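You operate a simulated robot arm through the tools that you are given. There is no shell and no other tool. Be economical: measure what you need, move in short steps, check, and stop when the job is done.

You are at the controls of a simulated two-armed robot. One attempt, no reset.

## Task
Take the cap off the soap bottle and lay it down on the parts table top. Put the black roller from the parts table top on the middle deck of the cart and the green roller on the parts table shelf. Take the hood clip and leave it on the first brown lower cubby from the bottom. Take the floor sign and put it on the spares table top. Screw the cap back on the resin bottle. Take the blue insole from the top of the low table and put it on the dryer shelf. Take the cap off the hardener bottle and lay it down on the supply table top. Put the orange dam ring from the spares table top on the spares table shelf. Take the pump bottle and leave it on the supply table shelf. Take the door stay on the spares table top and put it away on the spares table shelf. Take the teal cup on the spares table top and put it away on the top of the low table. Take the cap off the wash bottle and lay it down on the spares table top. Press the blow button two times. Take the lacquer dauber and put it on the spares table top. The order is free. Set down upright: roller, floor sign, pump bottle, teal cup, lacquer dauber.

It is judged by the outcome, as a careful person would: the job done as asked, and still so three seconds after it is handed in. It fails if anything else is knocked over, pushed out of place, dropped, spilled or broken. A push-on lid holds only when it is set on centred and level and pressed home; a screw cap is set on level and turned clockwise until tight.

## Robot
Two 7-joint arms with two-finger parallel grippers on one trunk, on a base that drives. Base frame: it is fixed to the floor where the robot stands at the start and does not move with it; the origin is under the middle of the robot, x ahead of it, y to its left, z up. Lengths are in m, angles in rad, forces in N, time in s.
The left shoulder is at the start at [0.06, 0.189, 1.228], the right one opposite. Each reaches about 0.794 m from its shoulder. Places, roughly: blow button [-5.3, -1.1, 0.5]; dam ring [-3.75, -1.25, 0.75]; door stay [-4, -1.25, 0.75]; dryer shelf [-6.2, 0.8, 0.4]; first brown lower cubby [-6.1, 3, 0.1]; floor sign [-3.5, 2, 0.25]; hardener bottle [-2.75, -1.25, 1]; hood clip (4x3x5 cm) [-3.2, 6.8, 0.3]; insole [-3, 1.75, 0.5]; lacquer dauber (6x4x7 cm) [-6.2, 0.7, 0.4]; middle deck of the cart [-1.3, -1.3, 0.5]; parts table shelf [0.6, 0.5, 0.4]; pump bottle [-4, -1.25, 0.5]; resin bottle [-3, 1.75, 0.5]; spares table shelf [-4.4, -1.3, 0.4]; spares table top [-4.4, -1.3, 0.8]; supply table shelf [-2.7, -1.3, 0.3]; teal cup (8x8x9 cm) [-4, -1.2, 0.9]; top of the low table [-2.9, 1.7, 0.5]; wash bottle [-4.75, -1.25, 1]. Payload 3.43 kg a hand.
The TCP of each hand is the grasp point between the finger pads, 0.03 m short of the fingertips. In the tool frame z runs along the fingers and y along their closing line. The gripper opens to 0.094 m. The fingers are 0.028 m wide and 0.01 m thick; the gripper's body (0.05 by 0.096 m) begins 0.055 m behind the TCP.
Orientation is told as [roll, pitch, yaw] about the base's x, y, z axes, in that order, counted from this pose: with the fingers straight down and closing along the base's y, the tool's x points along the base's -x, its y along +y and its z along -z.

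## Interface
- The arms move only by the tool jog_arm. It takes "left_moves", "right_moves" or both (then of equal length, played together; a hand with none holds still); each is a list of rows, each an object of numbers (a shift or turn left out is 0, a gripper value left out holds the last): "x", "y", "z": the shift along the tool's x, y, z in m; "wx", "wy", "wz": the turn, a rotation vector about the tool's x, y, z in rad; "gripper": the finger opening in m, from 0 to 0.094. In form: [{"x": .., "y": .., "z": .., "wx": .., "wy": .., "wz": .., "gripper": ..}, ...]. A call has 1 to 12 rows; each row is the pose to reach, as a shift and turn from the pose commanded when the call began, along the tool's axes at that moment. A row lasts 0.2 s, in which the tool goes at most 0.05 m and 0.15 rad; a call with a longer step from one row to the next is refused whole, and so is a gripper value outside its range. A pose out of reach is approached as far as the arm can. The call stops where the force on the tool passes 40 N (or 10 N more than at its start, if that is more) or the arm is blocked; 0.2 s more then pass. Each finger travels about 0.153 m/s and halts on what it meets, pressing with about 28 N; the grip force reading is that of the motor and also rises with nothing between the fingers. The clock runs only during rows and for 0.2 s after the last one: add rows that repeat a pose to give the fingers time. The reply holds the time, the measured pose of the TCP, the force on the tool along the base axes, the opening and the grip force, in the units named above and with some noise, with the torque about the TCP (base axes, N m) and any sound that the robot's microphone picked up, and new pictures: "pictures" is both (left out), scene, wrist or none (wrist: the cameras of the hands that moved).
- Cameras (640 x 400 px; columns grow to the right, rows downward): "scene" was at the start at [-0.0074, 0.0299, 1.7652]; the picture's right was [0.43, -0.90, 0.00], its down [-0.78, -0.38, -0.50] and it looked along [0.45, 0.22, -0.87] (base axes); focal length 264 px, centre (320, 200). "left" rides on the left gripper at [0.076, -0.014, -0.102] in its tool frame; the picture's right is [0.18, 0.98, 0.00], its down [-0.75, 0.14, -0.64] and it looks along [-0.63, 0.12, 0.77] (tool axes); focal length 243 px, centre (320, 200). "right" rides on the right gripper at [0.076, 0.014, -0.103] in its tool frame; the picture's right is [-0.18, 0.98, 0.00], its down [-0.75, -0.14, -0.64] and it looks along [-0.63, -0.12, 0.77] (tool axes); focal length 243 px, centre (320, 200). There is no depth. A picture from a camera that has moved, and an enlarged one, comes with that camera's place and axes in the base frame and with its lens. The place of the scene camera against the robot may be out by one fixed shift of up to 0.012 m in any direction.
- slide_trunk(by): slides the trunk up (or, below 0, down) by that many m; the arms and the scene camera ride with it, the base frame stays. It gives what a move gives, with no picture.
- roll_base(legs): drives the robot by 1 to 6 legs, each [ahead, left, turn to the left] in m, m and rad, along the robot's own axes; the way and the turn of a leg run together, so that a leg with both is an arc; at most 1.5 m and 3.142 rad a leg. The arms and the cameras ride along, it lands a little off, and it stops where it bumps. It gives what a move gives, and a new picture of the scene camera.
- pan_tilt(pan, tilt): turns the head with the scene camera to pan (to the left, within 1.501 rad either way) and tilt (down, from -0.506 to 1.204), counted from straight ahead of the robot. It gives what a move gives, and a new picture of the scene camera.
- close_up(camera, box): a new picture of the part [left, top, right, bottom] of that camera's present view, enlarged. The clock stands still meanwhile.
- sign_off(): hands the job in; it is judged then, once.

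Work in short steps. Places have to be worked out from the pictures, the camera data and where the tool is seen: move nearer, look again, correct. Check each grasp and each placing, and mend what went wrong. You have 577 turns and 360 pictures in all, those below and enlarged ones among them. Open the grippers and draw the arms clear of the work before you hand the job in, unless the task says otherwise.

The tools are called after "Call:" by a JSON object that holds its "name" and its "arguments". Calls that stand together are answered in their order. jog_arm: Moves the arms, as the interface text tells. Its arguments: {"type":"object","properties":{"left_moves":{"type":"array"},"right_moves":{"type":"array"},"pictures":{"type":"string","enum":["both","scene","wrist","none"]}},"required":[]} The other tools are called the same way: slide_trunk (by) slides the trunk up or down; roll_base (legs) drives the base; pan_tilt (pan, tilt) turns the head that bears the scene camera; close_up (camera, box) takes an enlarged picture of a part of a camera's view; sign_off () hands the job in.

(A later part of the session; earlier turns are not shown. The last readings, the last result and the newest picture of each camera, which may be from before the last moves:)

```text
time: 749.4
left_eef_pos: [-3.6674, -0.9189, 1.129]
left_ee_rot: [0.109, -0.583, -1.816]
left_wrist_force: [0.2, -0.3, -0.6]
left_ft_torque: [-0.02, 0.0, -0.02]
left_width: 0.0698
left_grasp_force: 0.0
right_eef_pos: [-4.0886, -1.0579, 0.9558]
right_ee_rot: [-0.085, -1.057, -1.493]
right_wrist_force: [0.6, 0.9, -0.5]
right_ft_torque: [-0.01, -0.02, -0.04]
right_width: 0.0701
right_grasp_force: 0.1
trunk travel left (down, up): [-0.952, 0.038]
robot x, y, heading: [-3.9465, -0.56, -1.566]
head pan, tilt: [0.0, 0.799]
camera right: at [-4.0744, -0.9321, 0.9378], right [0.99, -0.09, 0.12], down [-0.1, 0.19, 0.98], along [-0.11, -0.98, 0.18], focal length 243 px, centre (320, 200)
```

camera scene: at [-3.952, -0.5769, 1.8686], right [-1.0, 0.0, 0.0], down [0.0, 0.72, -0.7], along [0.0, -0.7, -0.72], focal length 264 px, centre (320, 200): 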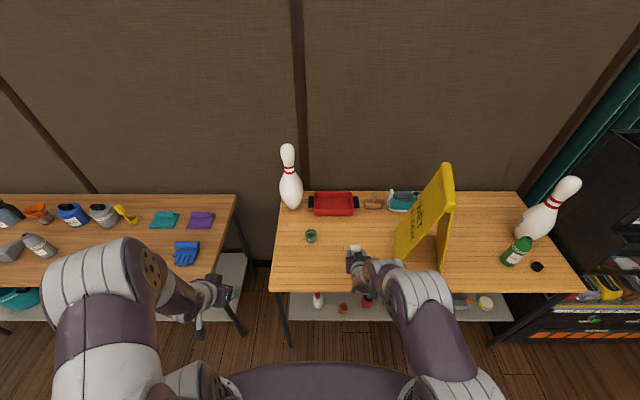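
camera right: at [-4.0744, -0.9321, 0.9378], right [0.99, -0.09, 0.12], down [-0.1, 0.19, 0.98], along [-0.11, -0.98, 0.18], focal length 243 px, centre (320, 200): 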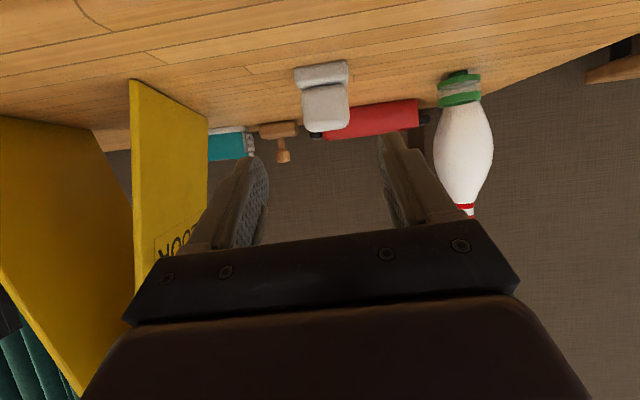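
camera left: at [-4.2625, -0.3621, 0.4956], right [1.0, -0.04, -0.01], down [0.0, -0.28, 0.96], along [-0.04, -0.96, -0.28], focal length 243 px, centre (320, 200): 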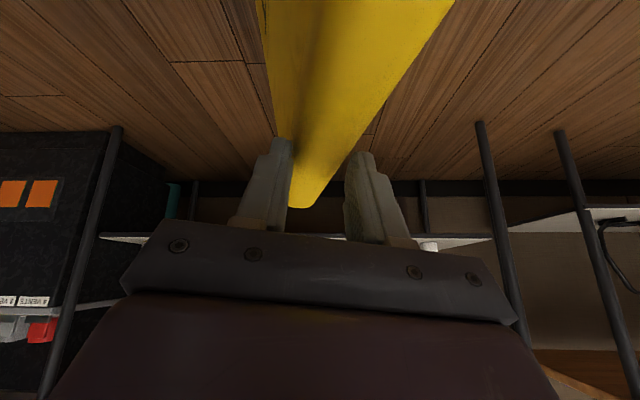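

The dauber stands on the spares table. Last is the hood clip near (-3.2, 6.8, 0.3). I drive out along the east lane toward it.

Call:
{"name": "roll_base", "arguments": {"legs": [[-0.4, 0, 0], [0, 1.5, 0], [0, 0.45, 0], [0, 0, 3.14], [1.5, 0, 0], [1.5, 0, 0]]}}

Call:
{"name": "roll_base", "arguments": {"legs": [[1.5, 0, 0]]}}

Call:
{"name": "pan_tilt", "arguments": {"pan": 0.35, "tilt": 0.45}}

```text
time: 782.7
left_eef_pos: [-2.2031, 3.2028, 1.1283]
left_ee_rot: [0.108, -0.583, 1.302]
left_wrist_force: [-0.2, -0.6, 0.1]
left_ft_torque: [0.0, 0.0, -0.03]
left_width: 0.07
left_grasp_force: 0.0
right_eef_pos: [-1.7819, 3.3337, 0.9553]
right_ee_rot: [-0.086, -1.058, 1.628]
right_wrist_force: [-0.4, -0.1, 0.0]
right_ft_torque: [0.03, 0.0, -0.01]
right_width: 0.07
right_grasp_force: 0.1
trunk travel left (down, up): [-0.952, 0.038]
robot x, y, heading: [-1.936, 2.8386, 1.553]
head pan, tilt: [0.0, 0.799]
camera scene: at [-1.9432, 2.8577, 1.8355], right [1.0, -0.02, 0.0], down [-0.02, -0.72, -0.7], along [0.01, 0.7, -0.72], focal length 264 px, centre (320, 200)
```

scene: 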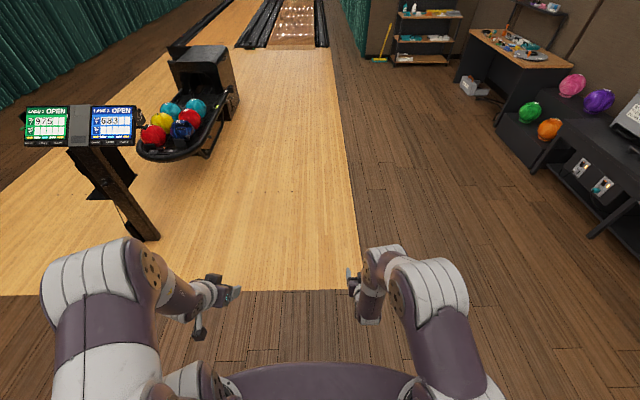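

```text
time: 790.1
left_eef_pos: [-2.1786, 4.6972, 1.1281]
left_ee_rot: [0.108, -0.58, 1.307]
left_wrist_force: [1.0, -0.7, -0.1]
left_ft_torque: [0.0, 0.0, -0.01]
left_width: 0.07
left_grasp_force: 0.0
right_eef_pos: [-1.756, 4.8289, 0.9549]
right_ee_rot: [-0.085, -1.057, 1.631]
right_wrist_force: [-0.1, 0.3, 0.0]
right_ft_torque: [-0.03, 0.0, 0.0]
right_width: 0.07
right_grasp_force: 0.2
trunk travel left (down, up): [-0.952, 0.038]
robot x, y, heading: [-1.9097, 4.3325, 1.556]
head pan, tilt: [0.0, 0.799]
camera scene: at [-1.9154, 4.3533, 1.8355], right [1.0, -0.02, 0.0], down [-0.01, -0.72, -0.7], along [0.01, 0.7, -0.72], focal length 264 px, centre (320, 200)
```

scene: 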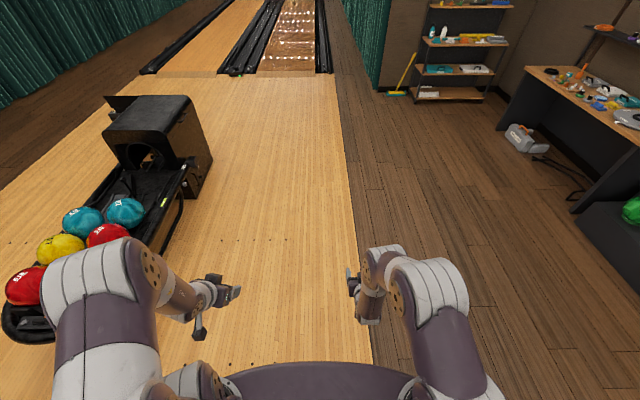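

```text
time: 790.9
left_eef_pos: [-2.1775, 4.6984, 1.1282]
left_ee_rot: [0.108, -0.582, 1.307]
left_wrist_force: [0.5, -0.8, 0.4]
left_ft_torque: [-0.01, -0.01, 0.0]
left_width: 0.0698
left_grasp_force: 0.1
right_eef_pos: [-1.7554, 4.8303, 0.9551]
right_ee_rot: [-0.084, -1.058, 1.633]
right_wrist_force: [0.5, -0.3, -0.2]
right_ft_torque: [0.03, -0.01, 0.01]
right_width: 0.0702
right_grasp_force: 0.1
trunk travel left (down, up): [-0.952, 0.038]
robot x, y, heading: [-1.9072, 4.3318, 1.559]
head pan, tilt: [0.351, 0.45]
camera scene: at [-1.9468, 4.3602, 1.8659], right [0.94, 0.33, 0.0], down [0.14, -0.41, -0.9], along [-0.29, 0.85, -0.44], focal length 264 px, centre (320, 200)
```

scene: 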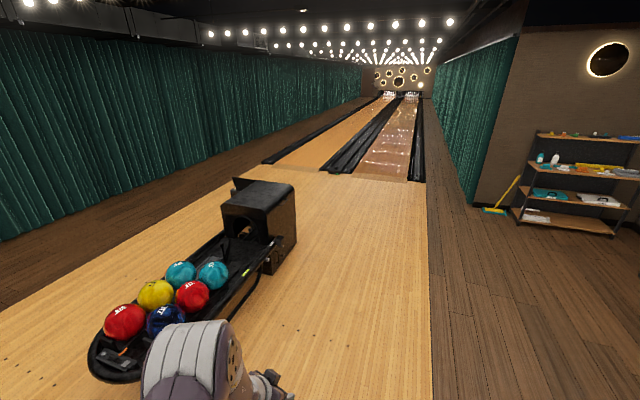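

Call:
{"name": "close_up", "arguments": {"camera": "scene", "box": [200, 165, 320, 295]}}

```text
3.08 times, centred on (260, 230) of scene
camera zoom: at [-1.9468, 4.3602, 1.8659], right [0.94, 0.33, 0.0], down [0.14, -0.41, -0.9], along [-0.29, 0.85, -0.44], focal length 814 px, centre (505, 108)
```

zoom: 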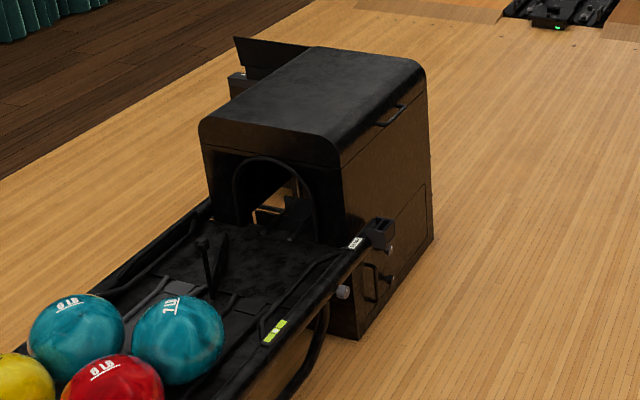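

I drive further and look at the hood's right side.

Call:
{"name": "roll_base", "arguments": {"legs": [[1.5, 0, 0], [0.4, 0, 0]]}}

Call:
{"name": "pan_tilt", "arguments": {"pan": 1.2, "tilt": 0.75}}

Call:
{"name": "close_up", "arguments": {"camera": "scene", "box": [160, 80, 480, 320]}}

```text
time: 800.5
left_eef_pos: [-2.1335, 6.6112, 1.1286]
left_ee_rot: [0.108, -0.583, 1.297]
left_wrist_force: [-0.4, 0.5, -0.5]
left_ft_torque: [-0.02, -0.02, -0.02]
left_width: 0.0703
left_grasp_force: 0.1
right_eef_pos: [-1.7086, 6.7411, 0.9552]
right_ee_rot: [-0.086, -1.057, 1.621]
right_wrist_force: [-0.3, -1.2, -0.3]
right_ft_torque: [-0.04, 0.02, -0.02]
right_width: 0.07
right_grasp_force: 0.1
trunk travel left (down, up): [-0.952, 0.038]
robot x, y, heading: [-1.869, 6.2455, 1.544]
head pan, tilt: [0.351, 0.45]
camera scene: at [-1.9044, 6.2709, 1.866], right [0.95, 0.32, 0.0], down [0.14, -0.41, -0.9], along [-0.29, 0.85, -0.43], focal length 264 px, centre (320, 200)
```

scene: 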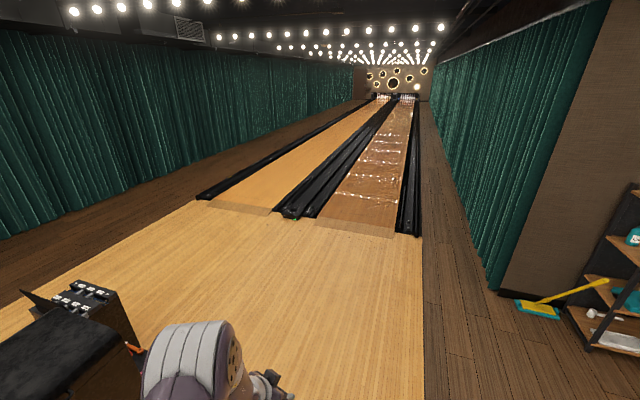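

```text
time: 801.6
left_eef_pos: [-2.1321, 6.6123, 1.1277]
left_ee_rot: [0.108, -0.58, 1.297]
left_wrist_force: [0.2, 1.1, 0.3]
left_ft_torque: [-0.01, 0.02, 0.03]
left_width: 0.0701
left_grasp_force: 0.1
right_eef_pos: [-1.7089, 6.7398, 0.9546]
right_ee_rot: [-0.086, -1.058, 1.622]
right_wrist_force: [0.8, 0.9, -0.1]
right_ft_torque: [-0.01, 0.01, 0.01]
right_width: 0.0697
right_grasp_force: 0.0
trunk travel left (down, up): [-0.952, 0.038]
robot x, y, heading: [-1.866, 6.2417, 1.547]
head pan, tilt: [1.201, 0.75]
camera scene: at [-1.9514, 6.2172, 1.8396], right [0.39, 0.92, 0.0], down [0.63, -0.26, -0.73], along [-0.67, 0.28, -0.68], focal length 264 px, centre (320, 200)
```

scene: 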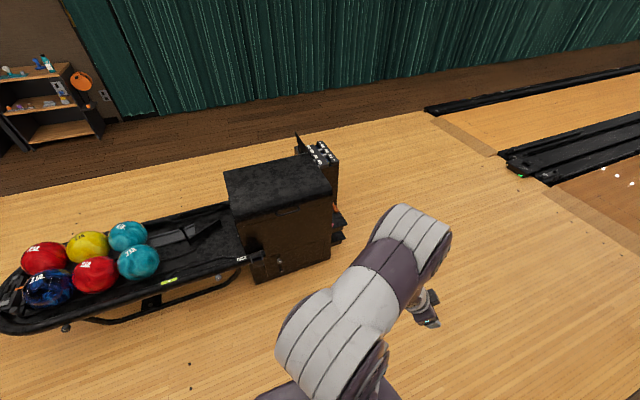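

```text
1.67 times, centred on (320, 200) of scene
camera zoom: at [-1.9514, 6.2172, 1.8396], right [0.39, 0.92, 0.0], down [0.63, -0.26, -0.73], along [-0.67, 0.28, -0.68], focal length 441 px, centre (320, 200)
```

zoom: 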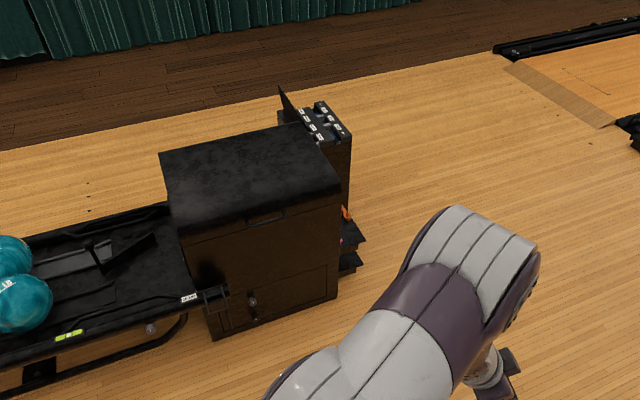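

Something sits behind the hood at its north side. I move further north and look back at it.

Call:
{"name": "roll_base", "arguments": {"legs": [[0.95, 0, 0]]}}

Call:
{"name": "pan_tilt", "arguments": {"pan": 1.5, "tilt": 0.75}}

Call:
{"name": "close_up", "arguments": {"camera": "scene", "box": [120, 120, 320, 280]}}

```text
time: 806.6
left_eef_pos: [-2.1131, 7.5615, 1.1289]
left_ee_rot: [0.109, -0.58, 1.304]
left_wrist_force: [0.4, 0.4, 0.1]
left_ft_torque: [0.01, -0.02, 0.01]
left_width: 0.0701
left_grasp_force: 0.1
right_eef_pos: [-1.6894, 7.6909, 0.9556]
right_ee_rot: [-0.086, -1.057, 1.629]
right_wrist_force: [-0.5, 0.3, -1.0]
right_ft_torque: [0.02, 0.02, 0.0]
right_width: 0.0699
right_grasp_force: 0.1
trunk travel left (down, up): [-0.952, 0.038]
robot x, y, heading: [-1.8421, 7.1951, 1.55]
head pan, tilt: [1.201, 0.75]
camera scene: at [-1.9297, 7.1664, 1.8395], right [0.38, 0.93, 0.0], down [0.63, -0.26, -0.73], along [-0.68, 0.28, -0.68], focal length 264 px, centre (320, 200)
```

scene: 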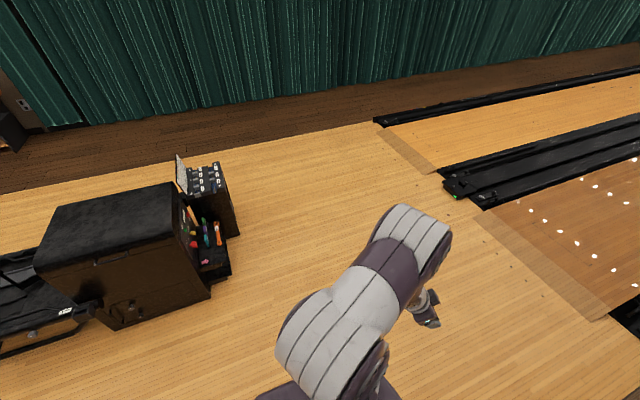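

```text
time: 807.4
left_eef_pos: [-2.1133, 7.5606, 1.1293]
left_ee_rot: [0.108, -0.58, 1.304]
left_wrist_force: [0.1, 0.2, -0.6]
left_ft_torque: [-0.02, 0.01, 0.0]
left_width: 0.0701
left_grasp_force: 0.1
right_eef_pos: [-1.6907, 7.6929, 0.9549]
right_ee_rot: [-0.086, -1.057, 1.628]
right_wrist_force: [-0.1, -1.0, -0.1]
right_ft_torque: [-0.01, -0.06, 0.0]
right_width: 0.0701
right_grasp_force: 0.0
trunk travel left (down, up): [-0.952, 0.038]
robot x, y, heading: [-1.8448, 7.1928, 1.553]
head pan, tilt: [1.499, 0.75]
camera scene: at [-1.9356, 7.1438, 1.8395], right [0.09, 1.0, 0.0], down [0.68, -0.06, -0.73], along [-0.73, 0.07, -0.68], focal length 264 px, centre (320, 200)
```

scene: 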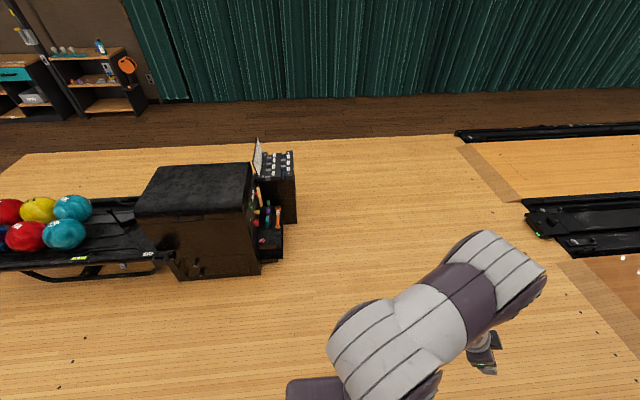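

```text
2.50 times, centred on (220, 200) of scene
camera zoom: at [-1.9356, 7.1438, 1.8395], right [0.09, 1.0, 0.0], down [0.68, -0.06, -0.73], along [-0.73, 0.07, -0.68], focal length 661 px, centre (570, 200)
```

zoom: 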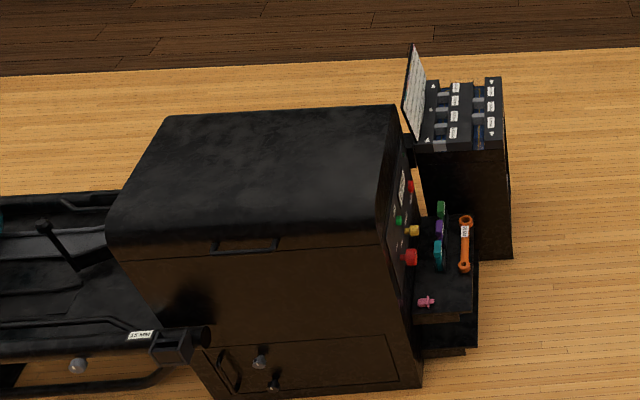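

The pink clip on the tray at about (-3.21, 6.83, 0.28) matches the hood clip's place. I turn to face -x, come alongside and make the right hand vertical.

Call:
{"name": "roll_base", "arguments": {"legs": [[0, 0, 1.59], [0, 0.54, 0], [0.8, 0, 0]]}}

Call:
{"name": "jog_arm", "arguments": {"right_moves": [{"wy": 0.15, "x": 0.01, "z": -0.01}, {"wy": 0.3, "x": 0.02, "z": -0.02}, {"wy": 0.45, "x": 0.03, "z": -0.03}, {"wy": 0.6, "x": 0.04, "z": -0.04}, {"wy": 0.75, "x": 0.05, "z": -0.05}, {"wy": 0.9, "x": 0.05, "z": -0.05}, {"wy": 1.04, "x": 0.05, "z": -0.05}], "pictures": "none"}}

Call:
{"name": "slide_trunk", "arguments": {"by": -0.35}}

Call:
{"name": "close_up", "arguments": {"camera": "right", "box": [0, 0, 640, 400]}}

```text
time: 818.2
left_eef_pos: [-2.9978, 6.3782, 1.1283]
left_ee_rot: [0.109, -0.584, 2.891]
left_wrist_force: [-0.6, 0.1, -0.6]
left_ft_torque: [-0.01, -0.01, 0.0]
left_width: 0.0699
left_grasp_force: 0.0
right_eef_pos: [-3.1366, 6.7991, 0.956]
right_ee_rot: [-0.085, -1.057, -3.064]
right_wrist_force: [0.3, -0.1, 0.1]
right_ft_torque: [-0.04, -0.02, -0.04]
right_width: 0.0702
right_grasp_force: 0.0
trunk travel left (down, up): [-0.952, 0.038]
robot x, y, heading: [-2.6394, 6.6535, 3.139]
head pan, tilt: [1.499, 0.75]
camera scene: at [-2.5893, 6.5717, 1.8395], right [-1.0, 0.07, 0.0], down [0.05, 0.68, -0.73], along [-0.05, -0.73, -0.68], focal length 264 px, centre (320, 200)
```

scene: 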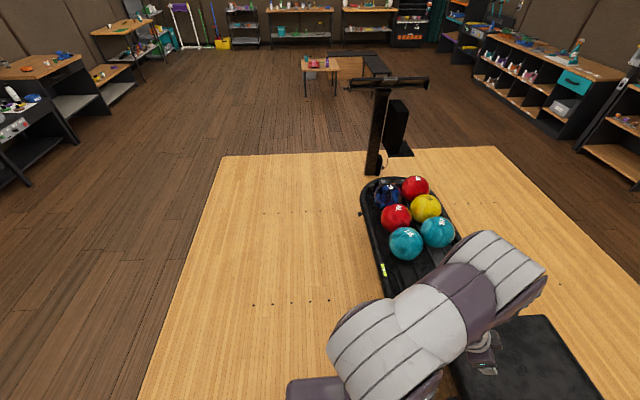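

```text
time: 819.9
left_eef_pos: [-2.9993, 6.3787, 1.1281]
left_ee_rot: [0.107, -0.58, 2.892]
left_wrist_force: [-0.5, 0.5, 0.0]
left_ft_torque: [0.03, -0.01, -0.01]
left_width: 0.0702
left_grasp_force: 0.1
right_eef_pos: [-3.073, 6.8012, 0.9349]
right_ee_rot: [-0.056, -0.097, -3.134]
right_wrist_force: [0.0, 0.0, -0.3]
right_ft_torque: [-0.01, 0.0, 0.01]
right_width: 0.0699
right_grasp_force: 0.0
right hand out of reach, approached as far as the arm can: row 7
trunk travel left (down, up): [-0.952, 0.038]
robot x, y, heading: [-2.6352, 6.6535, 3.138]
head pan, tilt: [1.499, 0.75]
```

```text
time: 821.5
left_eef_pos: [-2.9953, 6.378, 0.9802]
left_ee_rot: [0.109, -0.586, 2.893]
left_wrist_force: [0.3, 0.4, -0.3]
left_ft_torque: [-0.01, -0.01, -0.01]
left_width: 0.07
left_grasp_force: 0.0
right_eef_pos: [-3.072, 6.7985, 0.7912]
right_ee_rot: [-0.05, -0.1, -3.132]
right_wrist_force: [11.6, -0.4, 27.4]
right_ft_torque: [-1.19, -0.29, 0.47]
right_width: 0.0694
right_grasp_force: 0.1
trunk travel left (down, up): [-0.804, 0.186]
robot x, y, heading: [-2.6339, 6.6529, 3.141]
head pan, tilt: [1.499, 0.75]
stopped: the force on the tool passed its limit (the readings are from after the stop); the commanded pose is now the measured one
```

```text
1.00 times, centred on (320, 200) of right
camera zoom: at [-2.9839, 6.7812, 0.8842], right [-0.18, -0.98, -0.03], down [-0.69, 0.1, 0.72], along [-0.71, 0.15, -0.69], focal length 243 px, centre (320, 200)
```

zoom: 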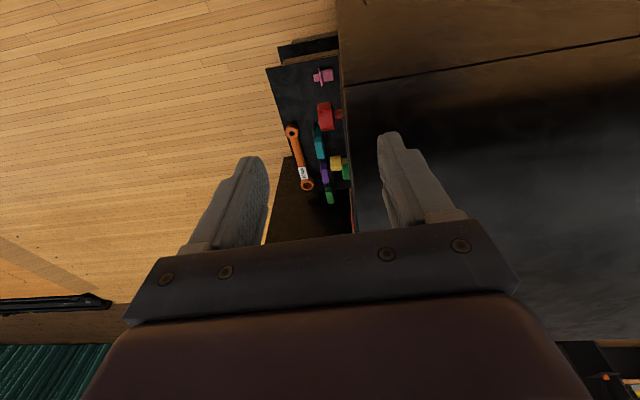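

My finger touched the hood top, so I raise at once. The clip at about (-3.177, 6.832, 0.32) sits close to the hood's face, so I'll approach from the north facing -y with a pitched hand.

Call:
{"name": "slide_trunk", "arguments": {"by": 0.12}}

Call:
{"name": "roll_base", "arguments": {"legs": [[-0.3, 0, 0], [0, -0.85, 0], [0.7, 0, 0], [0, 0, 1.57]]}}

Call:
{"name": "jog_arm", "arguments": {"right_moves": [{"wy": -0.15}, {"wy": -0.3}, {"wy": -0.45}, {"wy": -0.6}, {"wy": -0.75}, {"wy": -0.9}], "pictures": "none"}}

Call:
{"name": "slide_trunk", "arguments": {"by": -0.4}}

Call:
{"name": "pan_tilt", "arguments": {"pan": -0.2, "tilt": 0.7}}

```text
time: 823.0
left_eef_pos: [-2.9988, 6.3778, 1.0986]
left_ee_rot: [0.109, -0.581, 2.891]
left_wrist_force: [0.8, 0.0, 0.1]
left_ft_torque: [0.0, 0.0, 0.01]
left_width: 0.0699
left_grasp_force: 0.1
right_eef_pos: [-3.0727, 6.8009, 0.9104]
right_ee_rot: [-0.049, -0.1, -3.133]
right_wrist_force: [-0.5, 1.0, 0.2]
right_ft_torque: [-0.02, -0.01, -0.02]
right_width: 0.0698
right_grasp_force: 0.1
trunk travel left (down, up): [-0.924, 0.066]
robot x, y, heading: [-2.6357, 6.6515, 3.139]
head pan, tilt: [1.499, 0.75]
```

```text
time: 836.5
left_eef_pos: [-2.7642, 7.15, 1.1001]
left_ee_rot: [0.108, -0.581, -1.832]
left_wrist_force: [0.3, -0.2, -0.3]
left_ft_torque: [0.01, 0.0, 0.02]
left_width: 0.0701
left_grasp_force: 0.0
right_eef_pos: [-3.1882, 7.0808, 0.911]
right_ee_rot: [-0.051, -0.099, -1.574]
right_wrist_force: [-0.2, 0.2, -0.2]
right_ft_torque: [0.01, -0.02, 0.03]
right_width: 0.0702
right_grasp_force: 0.0
trunk travel left (down, up): [-0.924, 0.066]
robot x, y, heading: [-3.0357, 7.5137, -1.587]
head pan, tilt: [1.499, 0.75]
camera scene: at [-2.9595, 7.5691, 1.8111], right [-0.09, -1.0, 0.0], down [-0.68, 0.06, -0.73], along [0.73, -0.06, -0.68], focal length 264 px, centre (320, 200)
```

scene: 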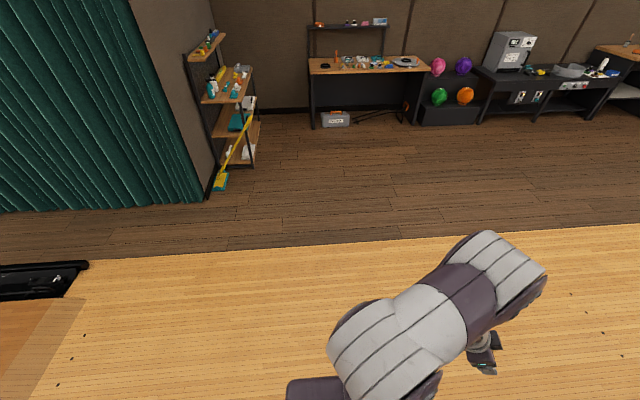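

```text
time: 837.9
left_eef_pos: [-2.7651, 7.1493, 1.099]
left_ee_rot: [0.106, -0.582, -1.831]
left_wrist_force: [0.7, -0.1, -0.5]
left_ft_torque: [0.02, 0.02, 0.01]
left_width: 0.0698
left_grasp_force: 0.2
right_eef_pos: [-3.1867, 7.0791, 0.9107]
right_ee_rot: [-0.093, -1.0, -1.502]
right_wrist_force: [0.8, -0.3, -0.9]
right_ft_torque: [0.02, -0.02, 0.02]
right_width: 0.07
right_grasp_force: 0.1
trunk travel left (down, up): [-0.924, 0.066]
robot x, y, heading: [-3.0384, 7.5145, -1.586]
head pan, tilt: [1.499, 0.75]
```

```text
time: 841.7
left_eef_pos: [-2.7639, 7.1503, 0.7002]
left_ee_rot: [0.109, -0.581, -1.832]
left_wrist_force: [-0.4, -0.1, -0.5]
left_ft_torque: [-0.01, 0.03, 0.0]
left_width: 0.0702
left_grasp_force: 0.0
right_eef_pos: [-3.1883, 7.0801, 0.5107]
right_ee_rot: [-0.095, -0.998, -1.502]
right_wrist_force: [0.4, -0.4, 0.7]
right_ft_torque: [0.01, 0.02, -0.04]
right_width: 0.0699
right_grasp_force: 0.1
trunk travel left (down, up): [-0.524, 0.466]
robot x, y, heading: [-3.0331, 7.5138, -1.586]
head pan, tilt: [1.499, 0.75]
```

```text
time: 843.4
left_eef_pos: [-2.7645, 7.15, 0.6996]
left_ee_rot: [0.106, -0.581, -1.833]
left_wrist_force: [0.2, 0.4, -0.7]
left_ft_torque: [0.03, -0.05, -0.03]
left_width: 0.0702
left_grasp_force: 0.1
right_eef_pos: [-3.1882, 7.0806, 0.5105]
right_ee_rot: [-0.093, -1.0, -1.502]
right_wrist_force: [0.2, 0.5, 0.1]
right_ft_torque: [0.01, -0.01, -0.01]
right_width: 0.0702
right_grasp_force: 0.1
trunk travel left (down, up): [-0.524, 0.466]
robot x, y, heading: [-3.0376, 7.517, -1.587]
head pan, tilt: [-0.201, 0.7]
camera scene: at [-3.06, 7.4932, 1.4154], right [-0.98, 0.21, 0.0], down [0.14, 0.63, -0.76], along [-0.16, -0.75, -0.64], focal length 264 px, centre (320, 200)
```

scene: 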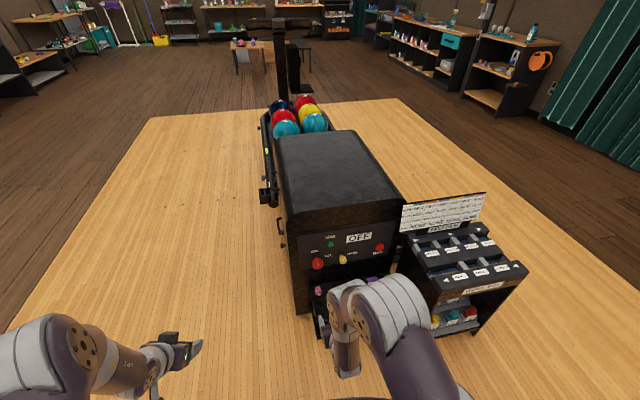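

Call:
{"name": "close_up", "arguments": {"camera": "scene", "box": [280, 220, 440, 350]}}

Call:
{"name": "close_up", "arguments": {"camera": "right", "box": [0, 0, 640, 400]}}

```text
3.08 times, centred on (360, 285) of scene
camera zoom: at [-3.06, 7.4932, 1.4154], right [-0.98, 0.21, 0.0], down [0.14, 0.63, -0.76], along [-0.16, -0.75, -0.64], focal length 814 px, centre (197, -62)
```

zoom: 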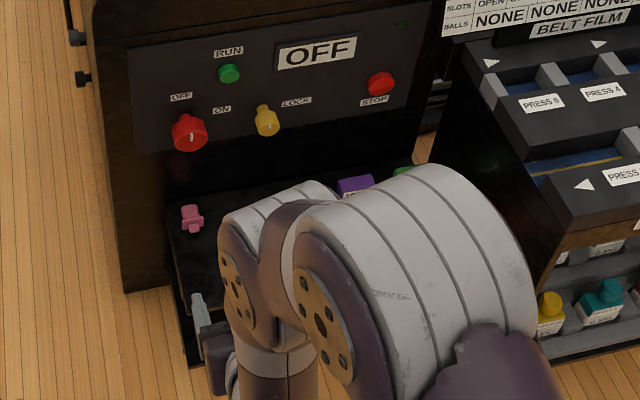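

```text
1.00 times, centred on (320, 200) of right
camera zoom: at [-3.172, 7.2078, 0.5003], right [0.99, -0.11, 0.1], down [-0.09, 0.13, 0.99], along [-0.12, -0.98, 0.12], focal length 243 px, centre (320, 200)
```

zoom: 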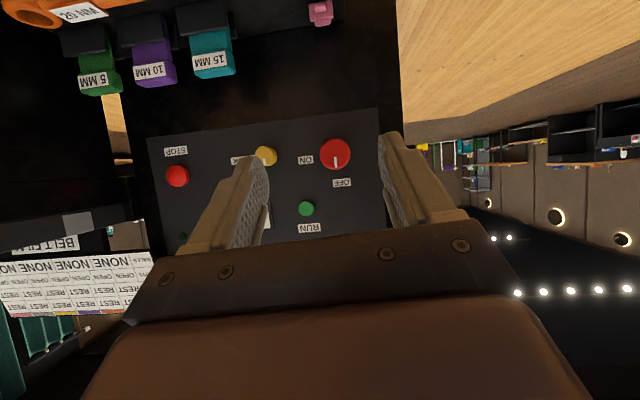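

The pink piece is the hood clip (the others are labelled tools). It's at about (-3.19, 6.827, 0.285). I lower, drive 0.12 closer and re-check.

Call:
{"name": "slide_trunk", "arguments": {"by": -0.13}}

Call:
{"name": "roll_base", "arguments": {"legs": [[0.11, 0, 0]]}}

Call:
{"name": "close_up", "arguments": {"camera": "right", "box": [160, 0, 480, 200]}}

```text
time: 845.0
left_eef_pos: [-2.7645, 7.1514, 0.5705]
left_ee_rot: [0.107, -0.581, -1.832]
left_wrist_force: [-0.7, 0.8, 0.3]
left_ft_torque: [-0.02, 0.01, 0.0]
left_width: 0.0699
left_grasp_force: 0.1
right_eef_pos: [-3.1881, 7.0802, 0.3804]
right_ee_rot: [-0.095, -0.998, -1.501]
right_wrist_force: [-0.4, 0.7, 1.1]
right_ft_torque: [0.03, 0.0, 0.02]
right_width: 0.07
right_grasp_force: 0.1
trunk travel left (down, up): [-0.394, 0.596]
robot x, y, heading: [-3.0354, 7.5176, -1.58]
head pan, tilt: [-0.201, 0.7]
```

```text
time: 846.2
left_eef_pos: [-2.7653, 7.0401, 0.5693]
left_ee_rot: [0.107, -0.582, -1.833]
left_wrist_force: [0.3, -0.8, 0.6]
left_ft_torque: [-0.01, 0.02, 0.03]
left_width: 0.0701
left_grasp_force: 0.0
right_eef_pos: [-3.1886, 6.97, 0.3807]
right_ee_rot: [-0.095, -0.998, -1.503]
right_wrist_force: [0.3, 0.0, -0.4]
right_ft_torque: [-0.01, -0.03, 0.01]
right_width: 0.0701
right_grasp_force: 0.0
trunk travel left (down, up): [-0.394, 0.596]
robot x, y, heading: [-3.0314, 7.4061, -1.583]
head pan, tilt: [-0.201, 0.7]
camera scene: at [-3.0617, 7.3826, 1.2853], right [-0.98, 0.21, 0.0], down [0.14, 0.63, -0.76], along [-0.16, -0.75, -0.64], focal length 264 px, centre (320, 200)
```

scene: 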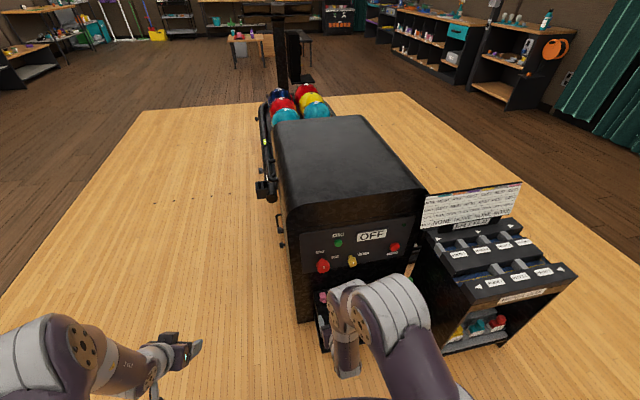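

```text
2.00 times, centred on (320, 100) of right
camera zoom: at [-3.1737, 7.0979, 0.37], right [0.99, -0.11, 0.1], down [-0.09, 0.13, 0.99], along [-0.12, -0.98, 0.12], focal length 485 px, centre (320, 400)
```

zoom: 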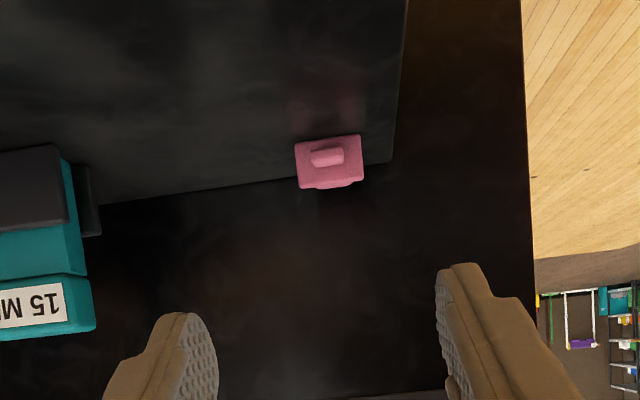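

The clip is a small block with a peg, at (-3.189, 6.83, 0.266–0.293). I reach in and grip.

Call:
{"name": "jog_arm", "arguments": {"right_moves": [{"z": 0.04}, {"z": 0.08}, {"z": 0.12}, {"z": 0.145}, {"z": 0.156}, {"z": 0.156}], "pictures": "wrist"}}

```text
time: 847.5
left_eef_pos: [-2.766, 7.0426, 0.5707]
left_ee_rot: [0.109, -0.583, -1.834]
left_wrist_force: [0.9, 0.7, 0.0]
left_ft_torque: [0.02, 0.0, 0.04]
left_width: 0.0702
left_grasp_force: 0.1
right_eef_pos: [-3.1947, 6.8384, 0.3002]
right_ee_rot: [-0.095, -1.008, -1.499]
right_wrist_force: [-0.6, 13.9, 20.0]
right_ft_torque: [0.02, -0.7, 0.6]
right_width: 0.0692
right_grasp_force: 0.1
trunk travel left (down, up): [-0.394, 0.596]
robot x, y, heading: [-3.0344, 7.4091, -1.586]
head pan, tilt: [-0.201, 0.7]
stopped in row 6 (right hand): the force on the tool passed its limit (the readings are from after the stop); the commanded pose is now the measured one
camera right: at [-3.179, 6.9669, 0.2881], right [0.99, -0.11, 0.11], down [-0.09, 0.14, 0.99], along [-0.12, -0.98, 0.13], focal length 243 px, centre (320, 200)
```

right: 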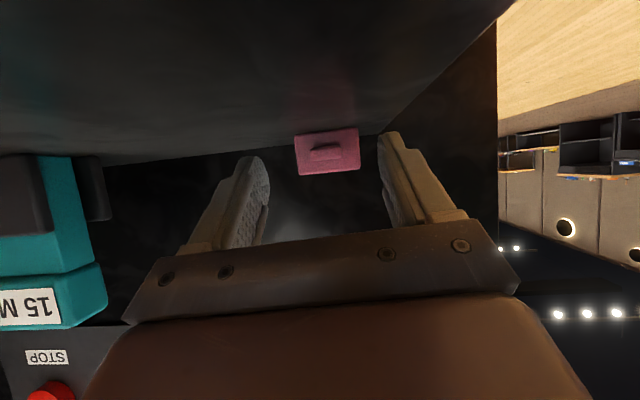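

The fingertips touch the tray, with the clip right between them. I close.

Call:
{"name": "jog_arm", "arguments": {"right_moves": [{"z": 0.0, "x": -0.002, "gripper": 0.05}, {"x": -0.002, "gripper": 0.03}, {"x": -0.002, "gripper": 0.01}, {"x": -0.002, "gripper": 0.01}], "pictures": "none"}}

Call:
{"name": "slide_trunk", "arguments": {"by": 0.06}}

Call:
{"name": "close_up", "arguments": {"camera": "right", "box": [160, 0, 480, 220]}}

```text
time: 848.5
left_eef_pos: [-2.766, 7.0418, 0.5691]
left_ee_rot: [0.109, -0.581, -1.833]
left_wrist_force: [0.0, -0.6, -0.8]
left_ft_torque: [0.02, 0.0, 0.02]
left_width: 0.0699
left_grasp_force: 0.0
right_eef_pos: [-3.1954, 6.8373, 0.2988]
right_ee_rot: [-0.097, -1.002, -1.502]
right_wrist_force: [0.2, -0.7, 1.6]
right_ft_torque: [-0.04, -0.04, -0.04]
right_width: 0.0319
right_grasp_force: 28.2
trunk travel left (down, up): [-0.394, 0.596]
robot x, y, heading: [-3.0349, 7.407, -1.583]
head pan, tilt: [-0.201, 0.7]
```

```text
time: 849.5
left_eef_pos: [-2.7659, 7.0402, 0.6298]
left_ee_rot: [0.106, -0.581, -1.834]
left_wrist_force: [0.4, 0.5, 0.3]
left_ft_torque: [-0.02, -0.01, 0.01]
left_width: 0.0699
left_grasp_force: 0.1
right_eef_pos: [-3.1954, 6.8381, 0.3583]
right_ee_rot: [-0.096, -1.001, -1.501]
right_wrist_force: [0.1, -0.2, -0.3]
right_ft_torque: [0.0, 0.01, 0.03]
right_width: 0.0319
right_grasp_force: 27.8
trunk travel left (down, up): [-0.454, 0.536]
robot x, y, heading: [-3.0362, 7.406, -1.588]
head pan, tilt: [-0.201, 0.7]
```

```text
1.82 times, centred on (320, 110) of right
camera zoom: at [-3.1793, 6.9658, 0.348], right [0.99, -0.11, 0.11], down [-0.09, 0.14, 0.99], along [-0.12, -0.98, 0.13], focal length 441 px, centre (320, 364)
```

zoom: 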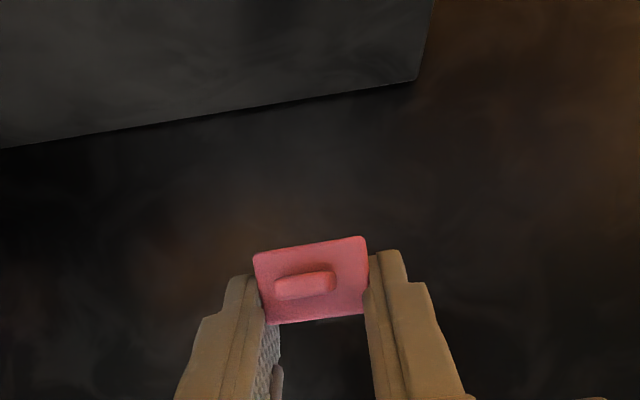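

The clip is gripped. I back away and travel west then south to the cubby unit.

Call:
{"name": "slide_trunk", "arguments": {"by": 0.3}}

Call:
{"name": "roll_base", "arguments": {"legs": [[-0.4, 0, 0], [0, -1.5, 0], [1.5, 0, 0], [1.5, 0, 0], [1.5, 0, 0], [0, 0, -1.56]]}}

Call:
{"name": "pan_tilt", "arguments": {"pan": 0.1, "tilt": 0.55}}

```text
time: 850.8
left_eef_pos: [-2.7669, 7.0427, 0.7375]
left_ee_rot: [0.106, -0.579, -1.83]
left_wrist_force: [-0.3, 0.7, 0.5]
left_ft_torque: [0.02, 0.01, 0.02]
left_width: 0.0698
left_grasp_force: 0.1
right_eef_pos: [-3.1939, 6.8498, 0.4578]
right_ee_rot: [-0.095, -0.97, -1.491]
right_wrist_force: [1.7, 0.7, -4.1]
right_ft_torque: [0.12, 0.08, 0.02]
right_width: 0.0314
right_grasp_force: 27.9
trunk travel left (down, up): [-0.561, 0.429]
robot x, y, heading: [-3.0331, 7.4087, -1.579]
head pan, tilt: [-0.201, 0.7]
stopped: the force on the tool passed its limit (the readings are from after the stop); the commanded pose is now the measured one
```

```text
time: 885.4
left_eef_pos: [-4.9609, 3.0045, 0.7369]
left_ee_rot: [0.11, -0.581, 2.911]
left_wrist_force: [0.2, -0.6, 0.2]
left_ft_torque: [0.03, 0.0, -0.03]
left_width: 0.0701
left_grasp_force: 0.1
right_eef_pos: [-5.1674, 3.425, 0.4579]
right_ee_rot: [-0.095, -0.973, -3.029]
right_wrist_force: [0.4, 0.8, -0.2]
right_ft_torque: [0.01, 0.0, 0.0]
right_width: 0.0316
right_grasp_force: 28.4
trunk travel left (down, up): [-0.561, 0.429]
robot x, y, heading: [-4.6031, 3.287, -3.125]
head pan, tilt: [-0.201, 0.7]
camera scene: at [-4.6353, 3.3041, 1.4529], right [0.18, 0.98, 0.0], down [0.63, -0.12, -0.76], along [-0.75, 0.14, -0.64], focal length 264 px, centre (320, 200)
```

scene: 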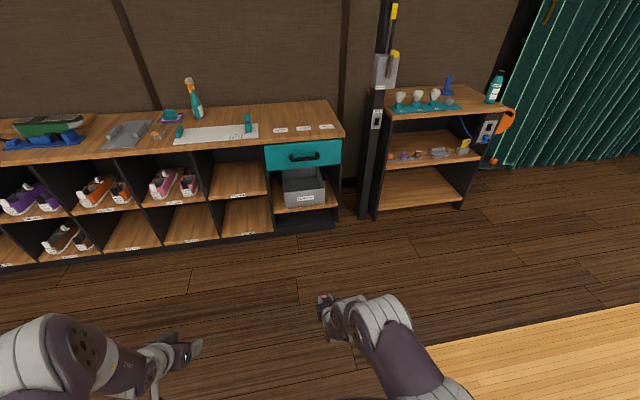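

```text
time: 886.2
left_eef_pos: [-4.959, 3.0055, 0.7377]
left_ee_rot: [0.108, -0.581, 2.915]
left_wrist_force: [-0.4, -0.2, 0.4]
left_ft_torque: [0.02, -0.03, 0.01]
left_width: 0.0699
left_grasp_force: 0.0
right_eef_pos: [-5.166, 3.4245, 0.4573]
right_ee_rot: [-0.097, -0.972, -3.03]
right_wrist_force: [-0.5, -0.1, -0.2]
right_ft_torque: [0.02, 0.02, -0.02]
right_width: 0.0315
right_grasp_force: 27.9
trunk travel left (down, up): [-0.561, 0.429]
robot x, y, heading: [-4.6008, 3.2841, -3.125]
head pan, tilt: [0.099, 0.55]
camera scene: at [-4.6409, 3.2782, 1.466], right [-0.12, 0.99, 0.0], down [0.52, 0.06, -0.85], along [-0.85, -0.1, -0.52], focal length 264 px, centre (320, 200)
```

scene: 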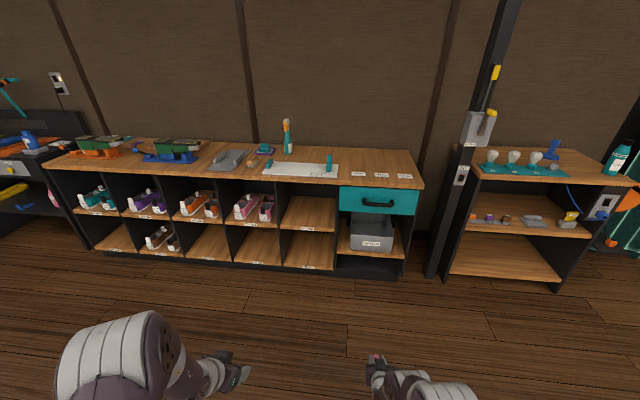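

The hand brushed something on the panel while lifting; I'll check that later. Now I zoom in on the cubby labels.

Call:
{"name": "close_up", "arguments": {"camera": "scene", "box": [60, 170, 250, 280]}}

Call:
{"name": "close_up", "arguments": {"camera": "scene", "box": [220, 170, 420, 290]}}

```text
3.37 times, centred on (155, 225) of scene
camera zoom: at [-4.6409, 3.2782, 1.466], right [-0.12, 0.99, 0.0], down [0.52, 0.06, -0.85], along [-0.85, -0.1, -0.52], focal length 891 px, centre (876, 116)
```

zoom: 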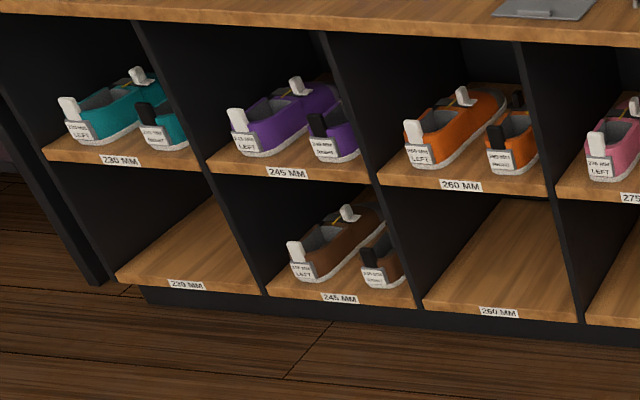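

```text
3.20 times, centred on (320, 230) of scene
camera zoom: at [-4.6409, 3.2782, 1.466], right [-0.12, 0.99, 0.0], down [0.52, 0.06, -0.85], along [-0.85, -0.1, -0.52], focal length 846 px, centre (320, 104)
```

zoom: 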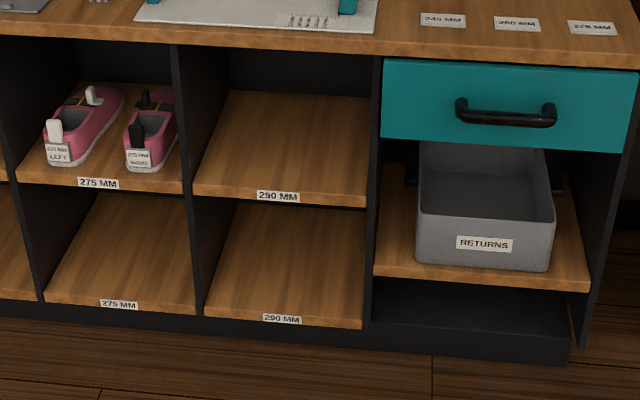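

The empty 290 mm lower cubby (floor z≈0.10, front edge x≈-5.97, y≈2.87–3.2) is at the given place. I line up and lower.

Call:
{"name": "roll_base", "arguments": {"legs": [[0, 0.395, 0], [0.68, 0, 0]]}}

Call:
{"name": "slide_trunk", "arguments": {"by": -0.22}}

Call:
{"name": "close_up", "arguments": {"camera": "right", "box": [0, 0, 640, 400]}}

```text
time: 892.0
left_eef_pos: [-5.6378, 2.6013, 0.7363]
left_ee_rot: [0.109, -0.582, 2.905]
left_wrist_force: [0.5, 0.5, -0.6]
left_ft_torque: [0.01, 0.0, 0.01]
left_width: 0.07
left_grasp_force: 0.1
right_eef_pos: [-5.8401, 3.0245, 0.4562]
right_ee_rot: [-0.096, -0.972, -3.039]
right_wrist_force: [1.2, 0.2, -0.1]
right_ft_torque: [-0.01, 0.04, -0.02]
right_width: 0.032
right_grasp_force: 27.8
trunk travel left (down, up): [-0.561, 0.429]
robot x, y, heading: [-5.2792, 2.8808, -3.129]
head pan, tilt: [0.099, 0.55]
camera scene: at [-5.3164, 2.8727, 1.466], right [-0.11, 0.99, 0.0], down [0.52, 0.06, -0.85], along [-0.85, -0.09, -0.52], focal length 264 px, centre (320, 200)
```

scene: 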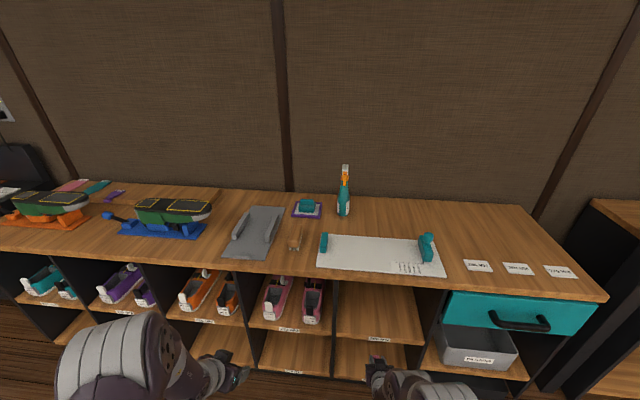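

```text
time: 894.3
left_eef_pos: [-5.6369, 2.6021, 0.5169]
left_ee_rot: [0.107, -0.58, 2.904]
left_wrist_force: [-0.6, 0.2, 0.5]
left_ft_torque: [-0.01, -0.01, -0.03]
left_width: 0.07
left_grasp_force: 0.0
right_eef_pos: [-5.84, 3.0244, 0.2379]
right_ee_rot: [-0.095, -0.972, -3.04]
right_wrist_force: [0.3, 0.1, 0.2]
right_ft_torque: [0.0, 0.0, 0.0]
right_width: 0.0316
right_grasp_force: 27.4
trunk travel left (down, up): [-0.341, 0.649]
robot x, y, heading: [-5.2828, 2.8822, -3.127]
head pan, tilt: [0.099, 0.55]
```

```text
1.00 times, centred on (320, 200) of right
camera zoom: at [-5.7115, 3.0132, 0.2305], right [-0.08, -0.99, 0.1], down [0.11, 0.09, 0.99], along [-0.99, 0.09, 0.1], focal length 243 px, centre (320, 200)
```

zoom: 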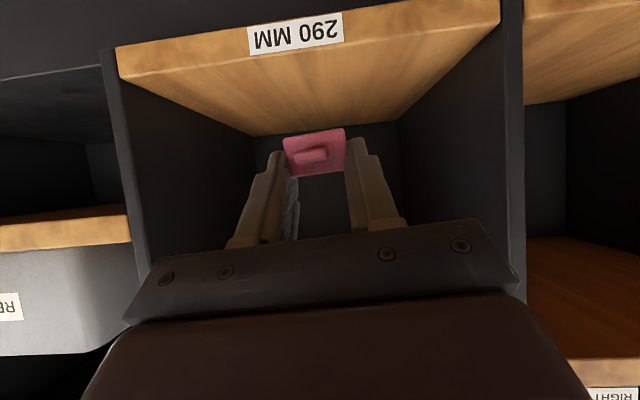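

Right in front of the 290 mm lower cubby. I drive in 0.2 m and lower.

Call:
{"name": "roll_base", "arguments": {"legs": [[0.2, 0, 0]]}}

Call:
{"name": "slide_trunk", "arguments": {"by": -0.08}}

Call:
{"name": "jog_arm", "arguments": {"right_moves": [{"x": 0.0033, "z": 0.0022}, {"x": 0.0066, "z": 0.0045}, {"x": 0.01, "z": 0.0068}, {"x": 0.0132, "z": 0.009}, {"x": 0.0165, "z": 0.0113}, {"x": 0.02, "z": 0.0136}, {"x": 0.024, "z": 0.016}], "pictures": "wrist"}}

```text
time: 895.9
left_eef_pos: [-5.8394, 2.6006, 0.5171]
left_ee_rot: [0.108, -0.583, 2.903]
left_wrist_force: [-0.2, -0.4, -0.8]
left_ft_torque: [0.02, 0.02, 0.01]
left_width: 0.0701
left_grasp_force: 0.0
right_eef_pos: [-6.0416, 3.0226, 0.2365]
right_ee_rot: [-0.094, -0.971, -3.041]
right_wrist_force: [0.3, 0.3, 0.1]
right_ft_torque: [0.02, -0.01, 0.01]
right_width: 0.0315
right_grasp_force: 27.8
trunk travel left (down, up): [-0.341, 0.649]
robot x, y, heading: [-5.4825, 2.8806, -3.133]
head pan, tilt: [0.099, 0.55]
camera scene: at [-5.518, 2.8708, 1.246], right [-0.11, 0.99, 0.0], down [0.52, 0.06, -0.85], along [-0.85, -0.09, -0.52], focal length 264 px, centre (320, 200)
```

scene: 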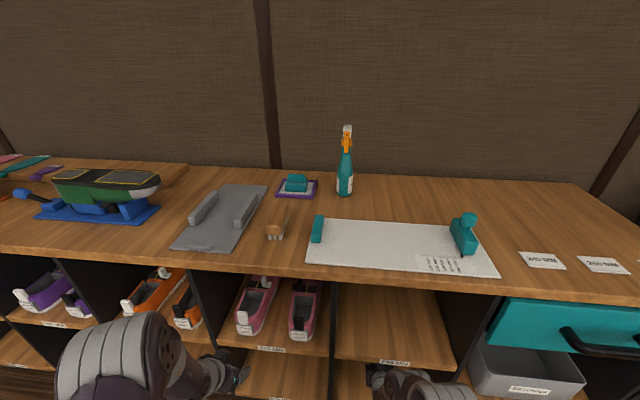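

```text
time: 897.1
left_eef_pos: [-5.8398, 2.6003, 0.4373]
left_ee_rot: [0.109, -0.582, 2.904]
left_wrist_force: [-0.4, 0.6, -0.9]
left_ft_torque: [0.02, -0.03, 0.02]
left_width: 0.07
left_grasp_force: 0.0
right_eef_pos: [-6.0419, 3.0239, 0.1586]
right_ee_rot: [-0.097, -0.972, -3.041]
right_wrist_force: [-0.2, -0.6, 0.0]
right_ft_torque: [-0.02, -0.02, -0.04]
right_width: 0.0316
right_grasp_force: 28.1
trunk travel left (down, up): [-0.261, 0.729]
robot x, y, heading: [-5.4827, 2.8822, -3.133]
head pan, tilt: [0.099, 0.55]
```

```text
time: 898.1
left_eef_pos: [-5.8379, 2.5996, 0.4377]
left_ee_rot: [0.108, -0.583, 2.904]
left_wrist_force: [1.0, -0.5, 0.2]
left_ft_torque: [0.03, 0.02, 0.0]
left_width: 0.0701
left_grasp_force: 0.1
right_eef_pos: [-6.0469, 3.0229, 0.1495]
right_ee_rot: [-0.095, -0.993, -3.039]
right_wrist_force: [1.4, 0.5, 14.1]
right_ft_torque: [-0.21, 0.29, 0.04]
right_width: 0.0311
right_grasp_force: 28.1
trunk travel left (down, up): [-0.261, 0.729]
robot x, y, heading: [-5.4813, 2.8812, -3.137]
head pan, tilt: [0.099, 0.55]
stopped in row 4 (right hand): the force on the tool passed its limit (the readings are from after the stop); the commanded pose is now the measured one
camera right: at [-5.9192, 3.0115, 0.1393], right [-0.08, -0.99, 0.1], down [0.13, 0.09, 0.99], along [-0.99, 0.09, 0.12], focal length 243 px, centre (320, 200)
```

right: 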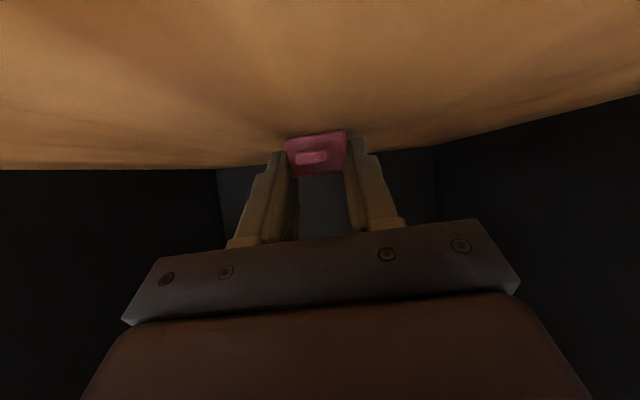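

Contact with the cubby floor. I release and withdraw.

Call:
{"name": "jog_arm", "arguments": {"right_moves": [{"z": -0.002, "gripper": 0.04}, {"gripper": 0.055}, {"gripper": 0.06}, {"z": -0.03, "x": 0.01}, {"z": -0.06, "x": 0.02}, {"z": -0.1, "x": 0.03}, {"z": -0.13, "x": 0.05}], "pictures": "none"}}

Call:
{"name": "roll_base", "arguments": {"legs": [[-0.35, 0, 0]]}}

Call:
{"name": "close_up", "arguments": {"camera": "right", "box": [160, 0, 480, 220]}}

```text
time: 898.9
left_eef_pos: [-5.8396, 2.6009, 0.4374]
left_ee_rot: [0.108, -0.583, 2.902]
left_wrist_force: [0.8, -0.2, -1.1]
left_ft_torque: [-0.02, 0.02, 0.03]
left_width: 0.0704
left_grasp_force: 0.0
right_eef_pos: [-6.0456, 3.026, 0.1498]
right_ee_rot: [-0.096, -0.993, -3.049]
right_wrist_force: [16.6, 9.6, 25.3]
right_ft_torque: [-0.49, -0.03, 0.22]
right_width: 0.0537
right_grasp_force: 0.0
trunk travel left (down, up): [-0.261, 0.729]
robot x, y, heading: [-5.4782, 2.8808, -3.132]
head pan, tilt: [0.099, 0.55]
stopped in row 3 (right hand): the force on the tool passed its limit (the readings are from after the stop); the commanded pose is now the measured one
```

```text
time: 901.1
left_eef_pos: [-5.4899, 2.6033, 0.4371]
left_ee_rot: [0.109, -0.581, 2.903]
left_wrist_force: [-0.3, 0.5, -1.1]
left_ft_torque: [0.01, -0.04, -0.02]
left_width: 0.0702
left_grasp_force: 0.2
right_eef_pos: [-5.698, 3.0267, 0.1466]
right_ee_rot: [-0.094, -0.987, -3.045]
right_wrist_force: [1.0, -0.6, -0.8]
right_ft_torque: [0.01, 0.0, 0.01]
right_width: 0.0602
right_grasp_force: 0.0
trunk travel left (down, up): [-0.261, 0.729]
robot x, y, heading: [-5.1311, 2.8845, -3.13]
head pan, tilt: [0.099, 0.55]
camera scene: at [-5.1679, 2.8741, 1.1661], right [-0.11, 0.99, 0.0], down [0.52, 0.06, -0.85], along [-0.85, -0.09, -0.52], focal length 264 px, centre (320, 200)
```

scene: 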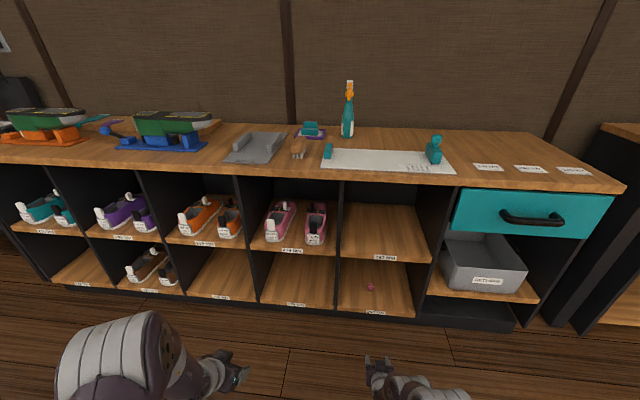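

```text
1.82 times, centred on (320, 110) of right
camera zoom: at [-5.5685, 3.0149, 0.1379], right [-0.08, -0.99, 0.1], down [0.12, 0.09, 0.99], along [-0.99, 0.09, 0.11], focal length 441 px, centre (320, 364)
```

zoom: 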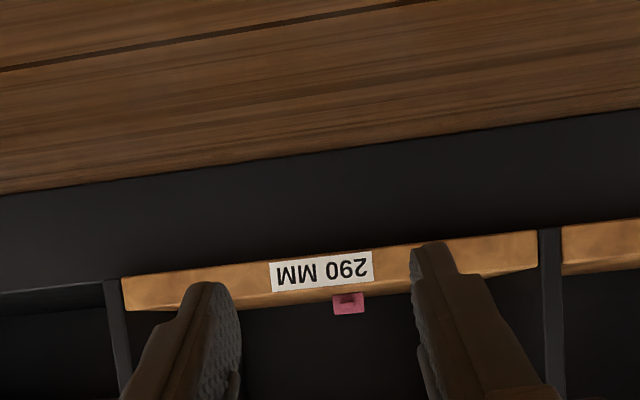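

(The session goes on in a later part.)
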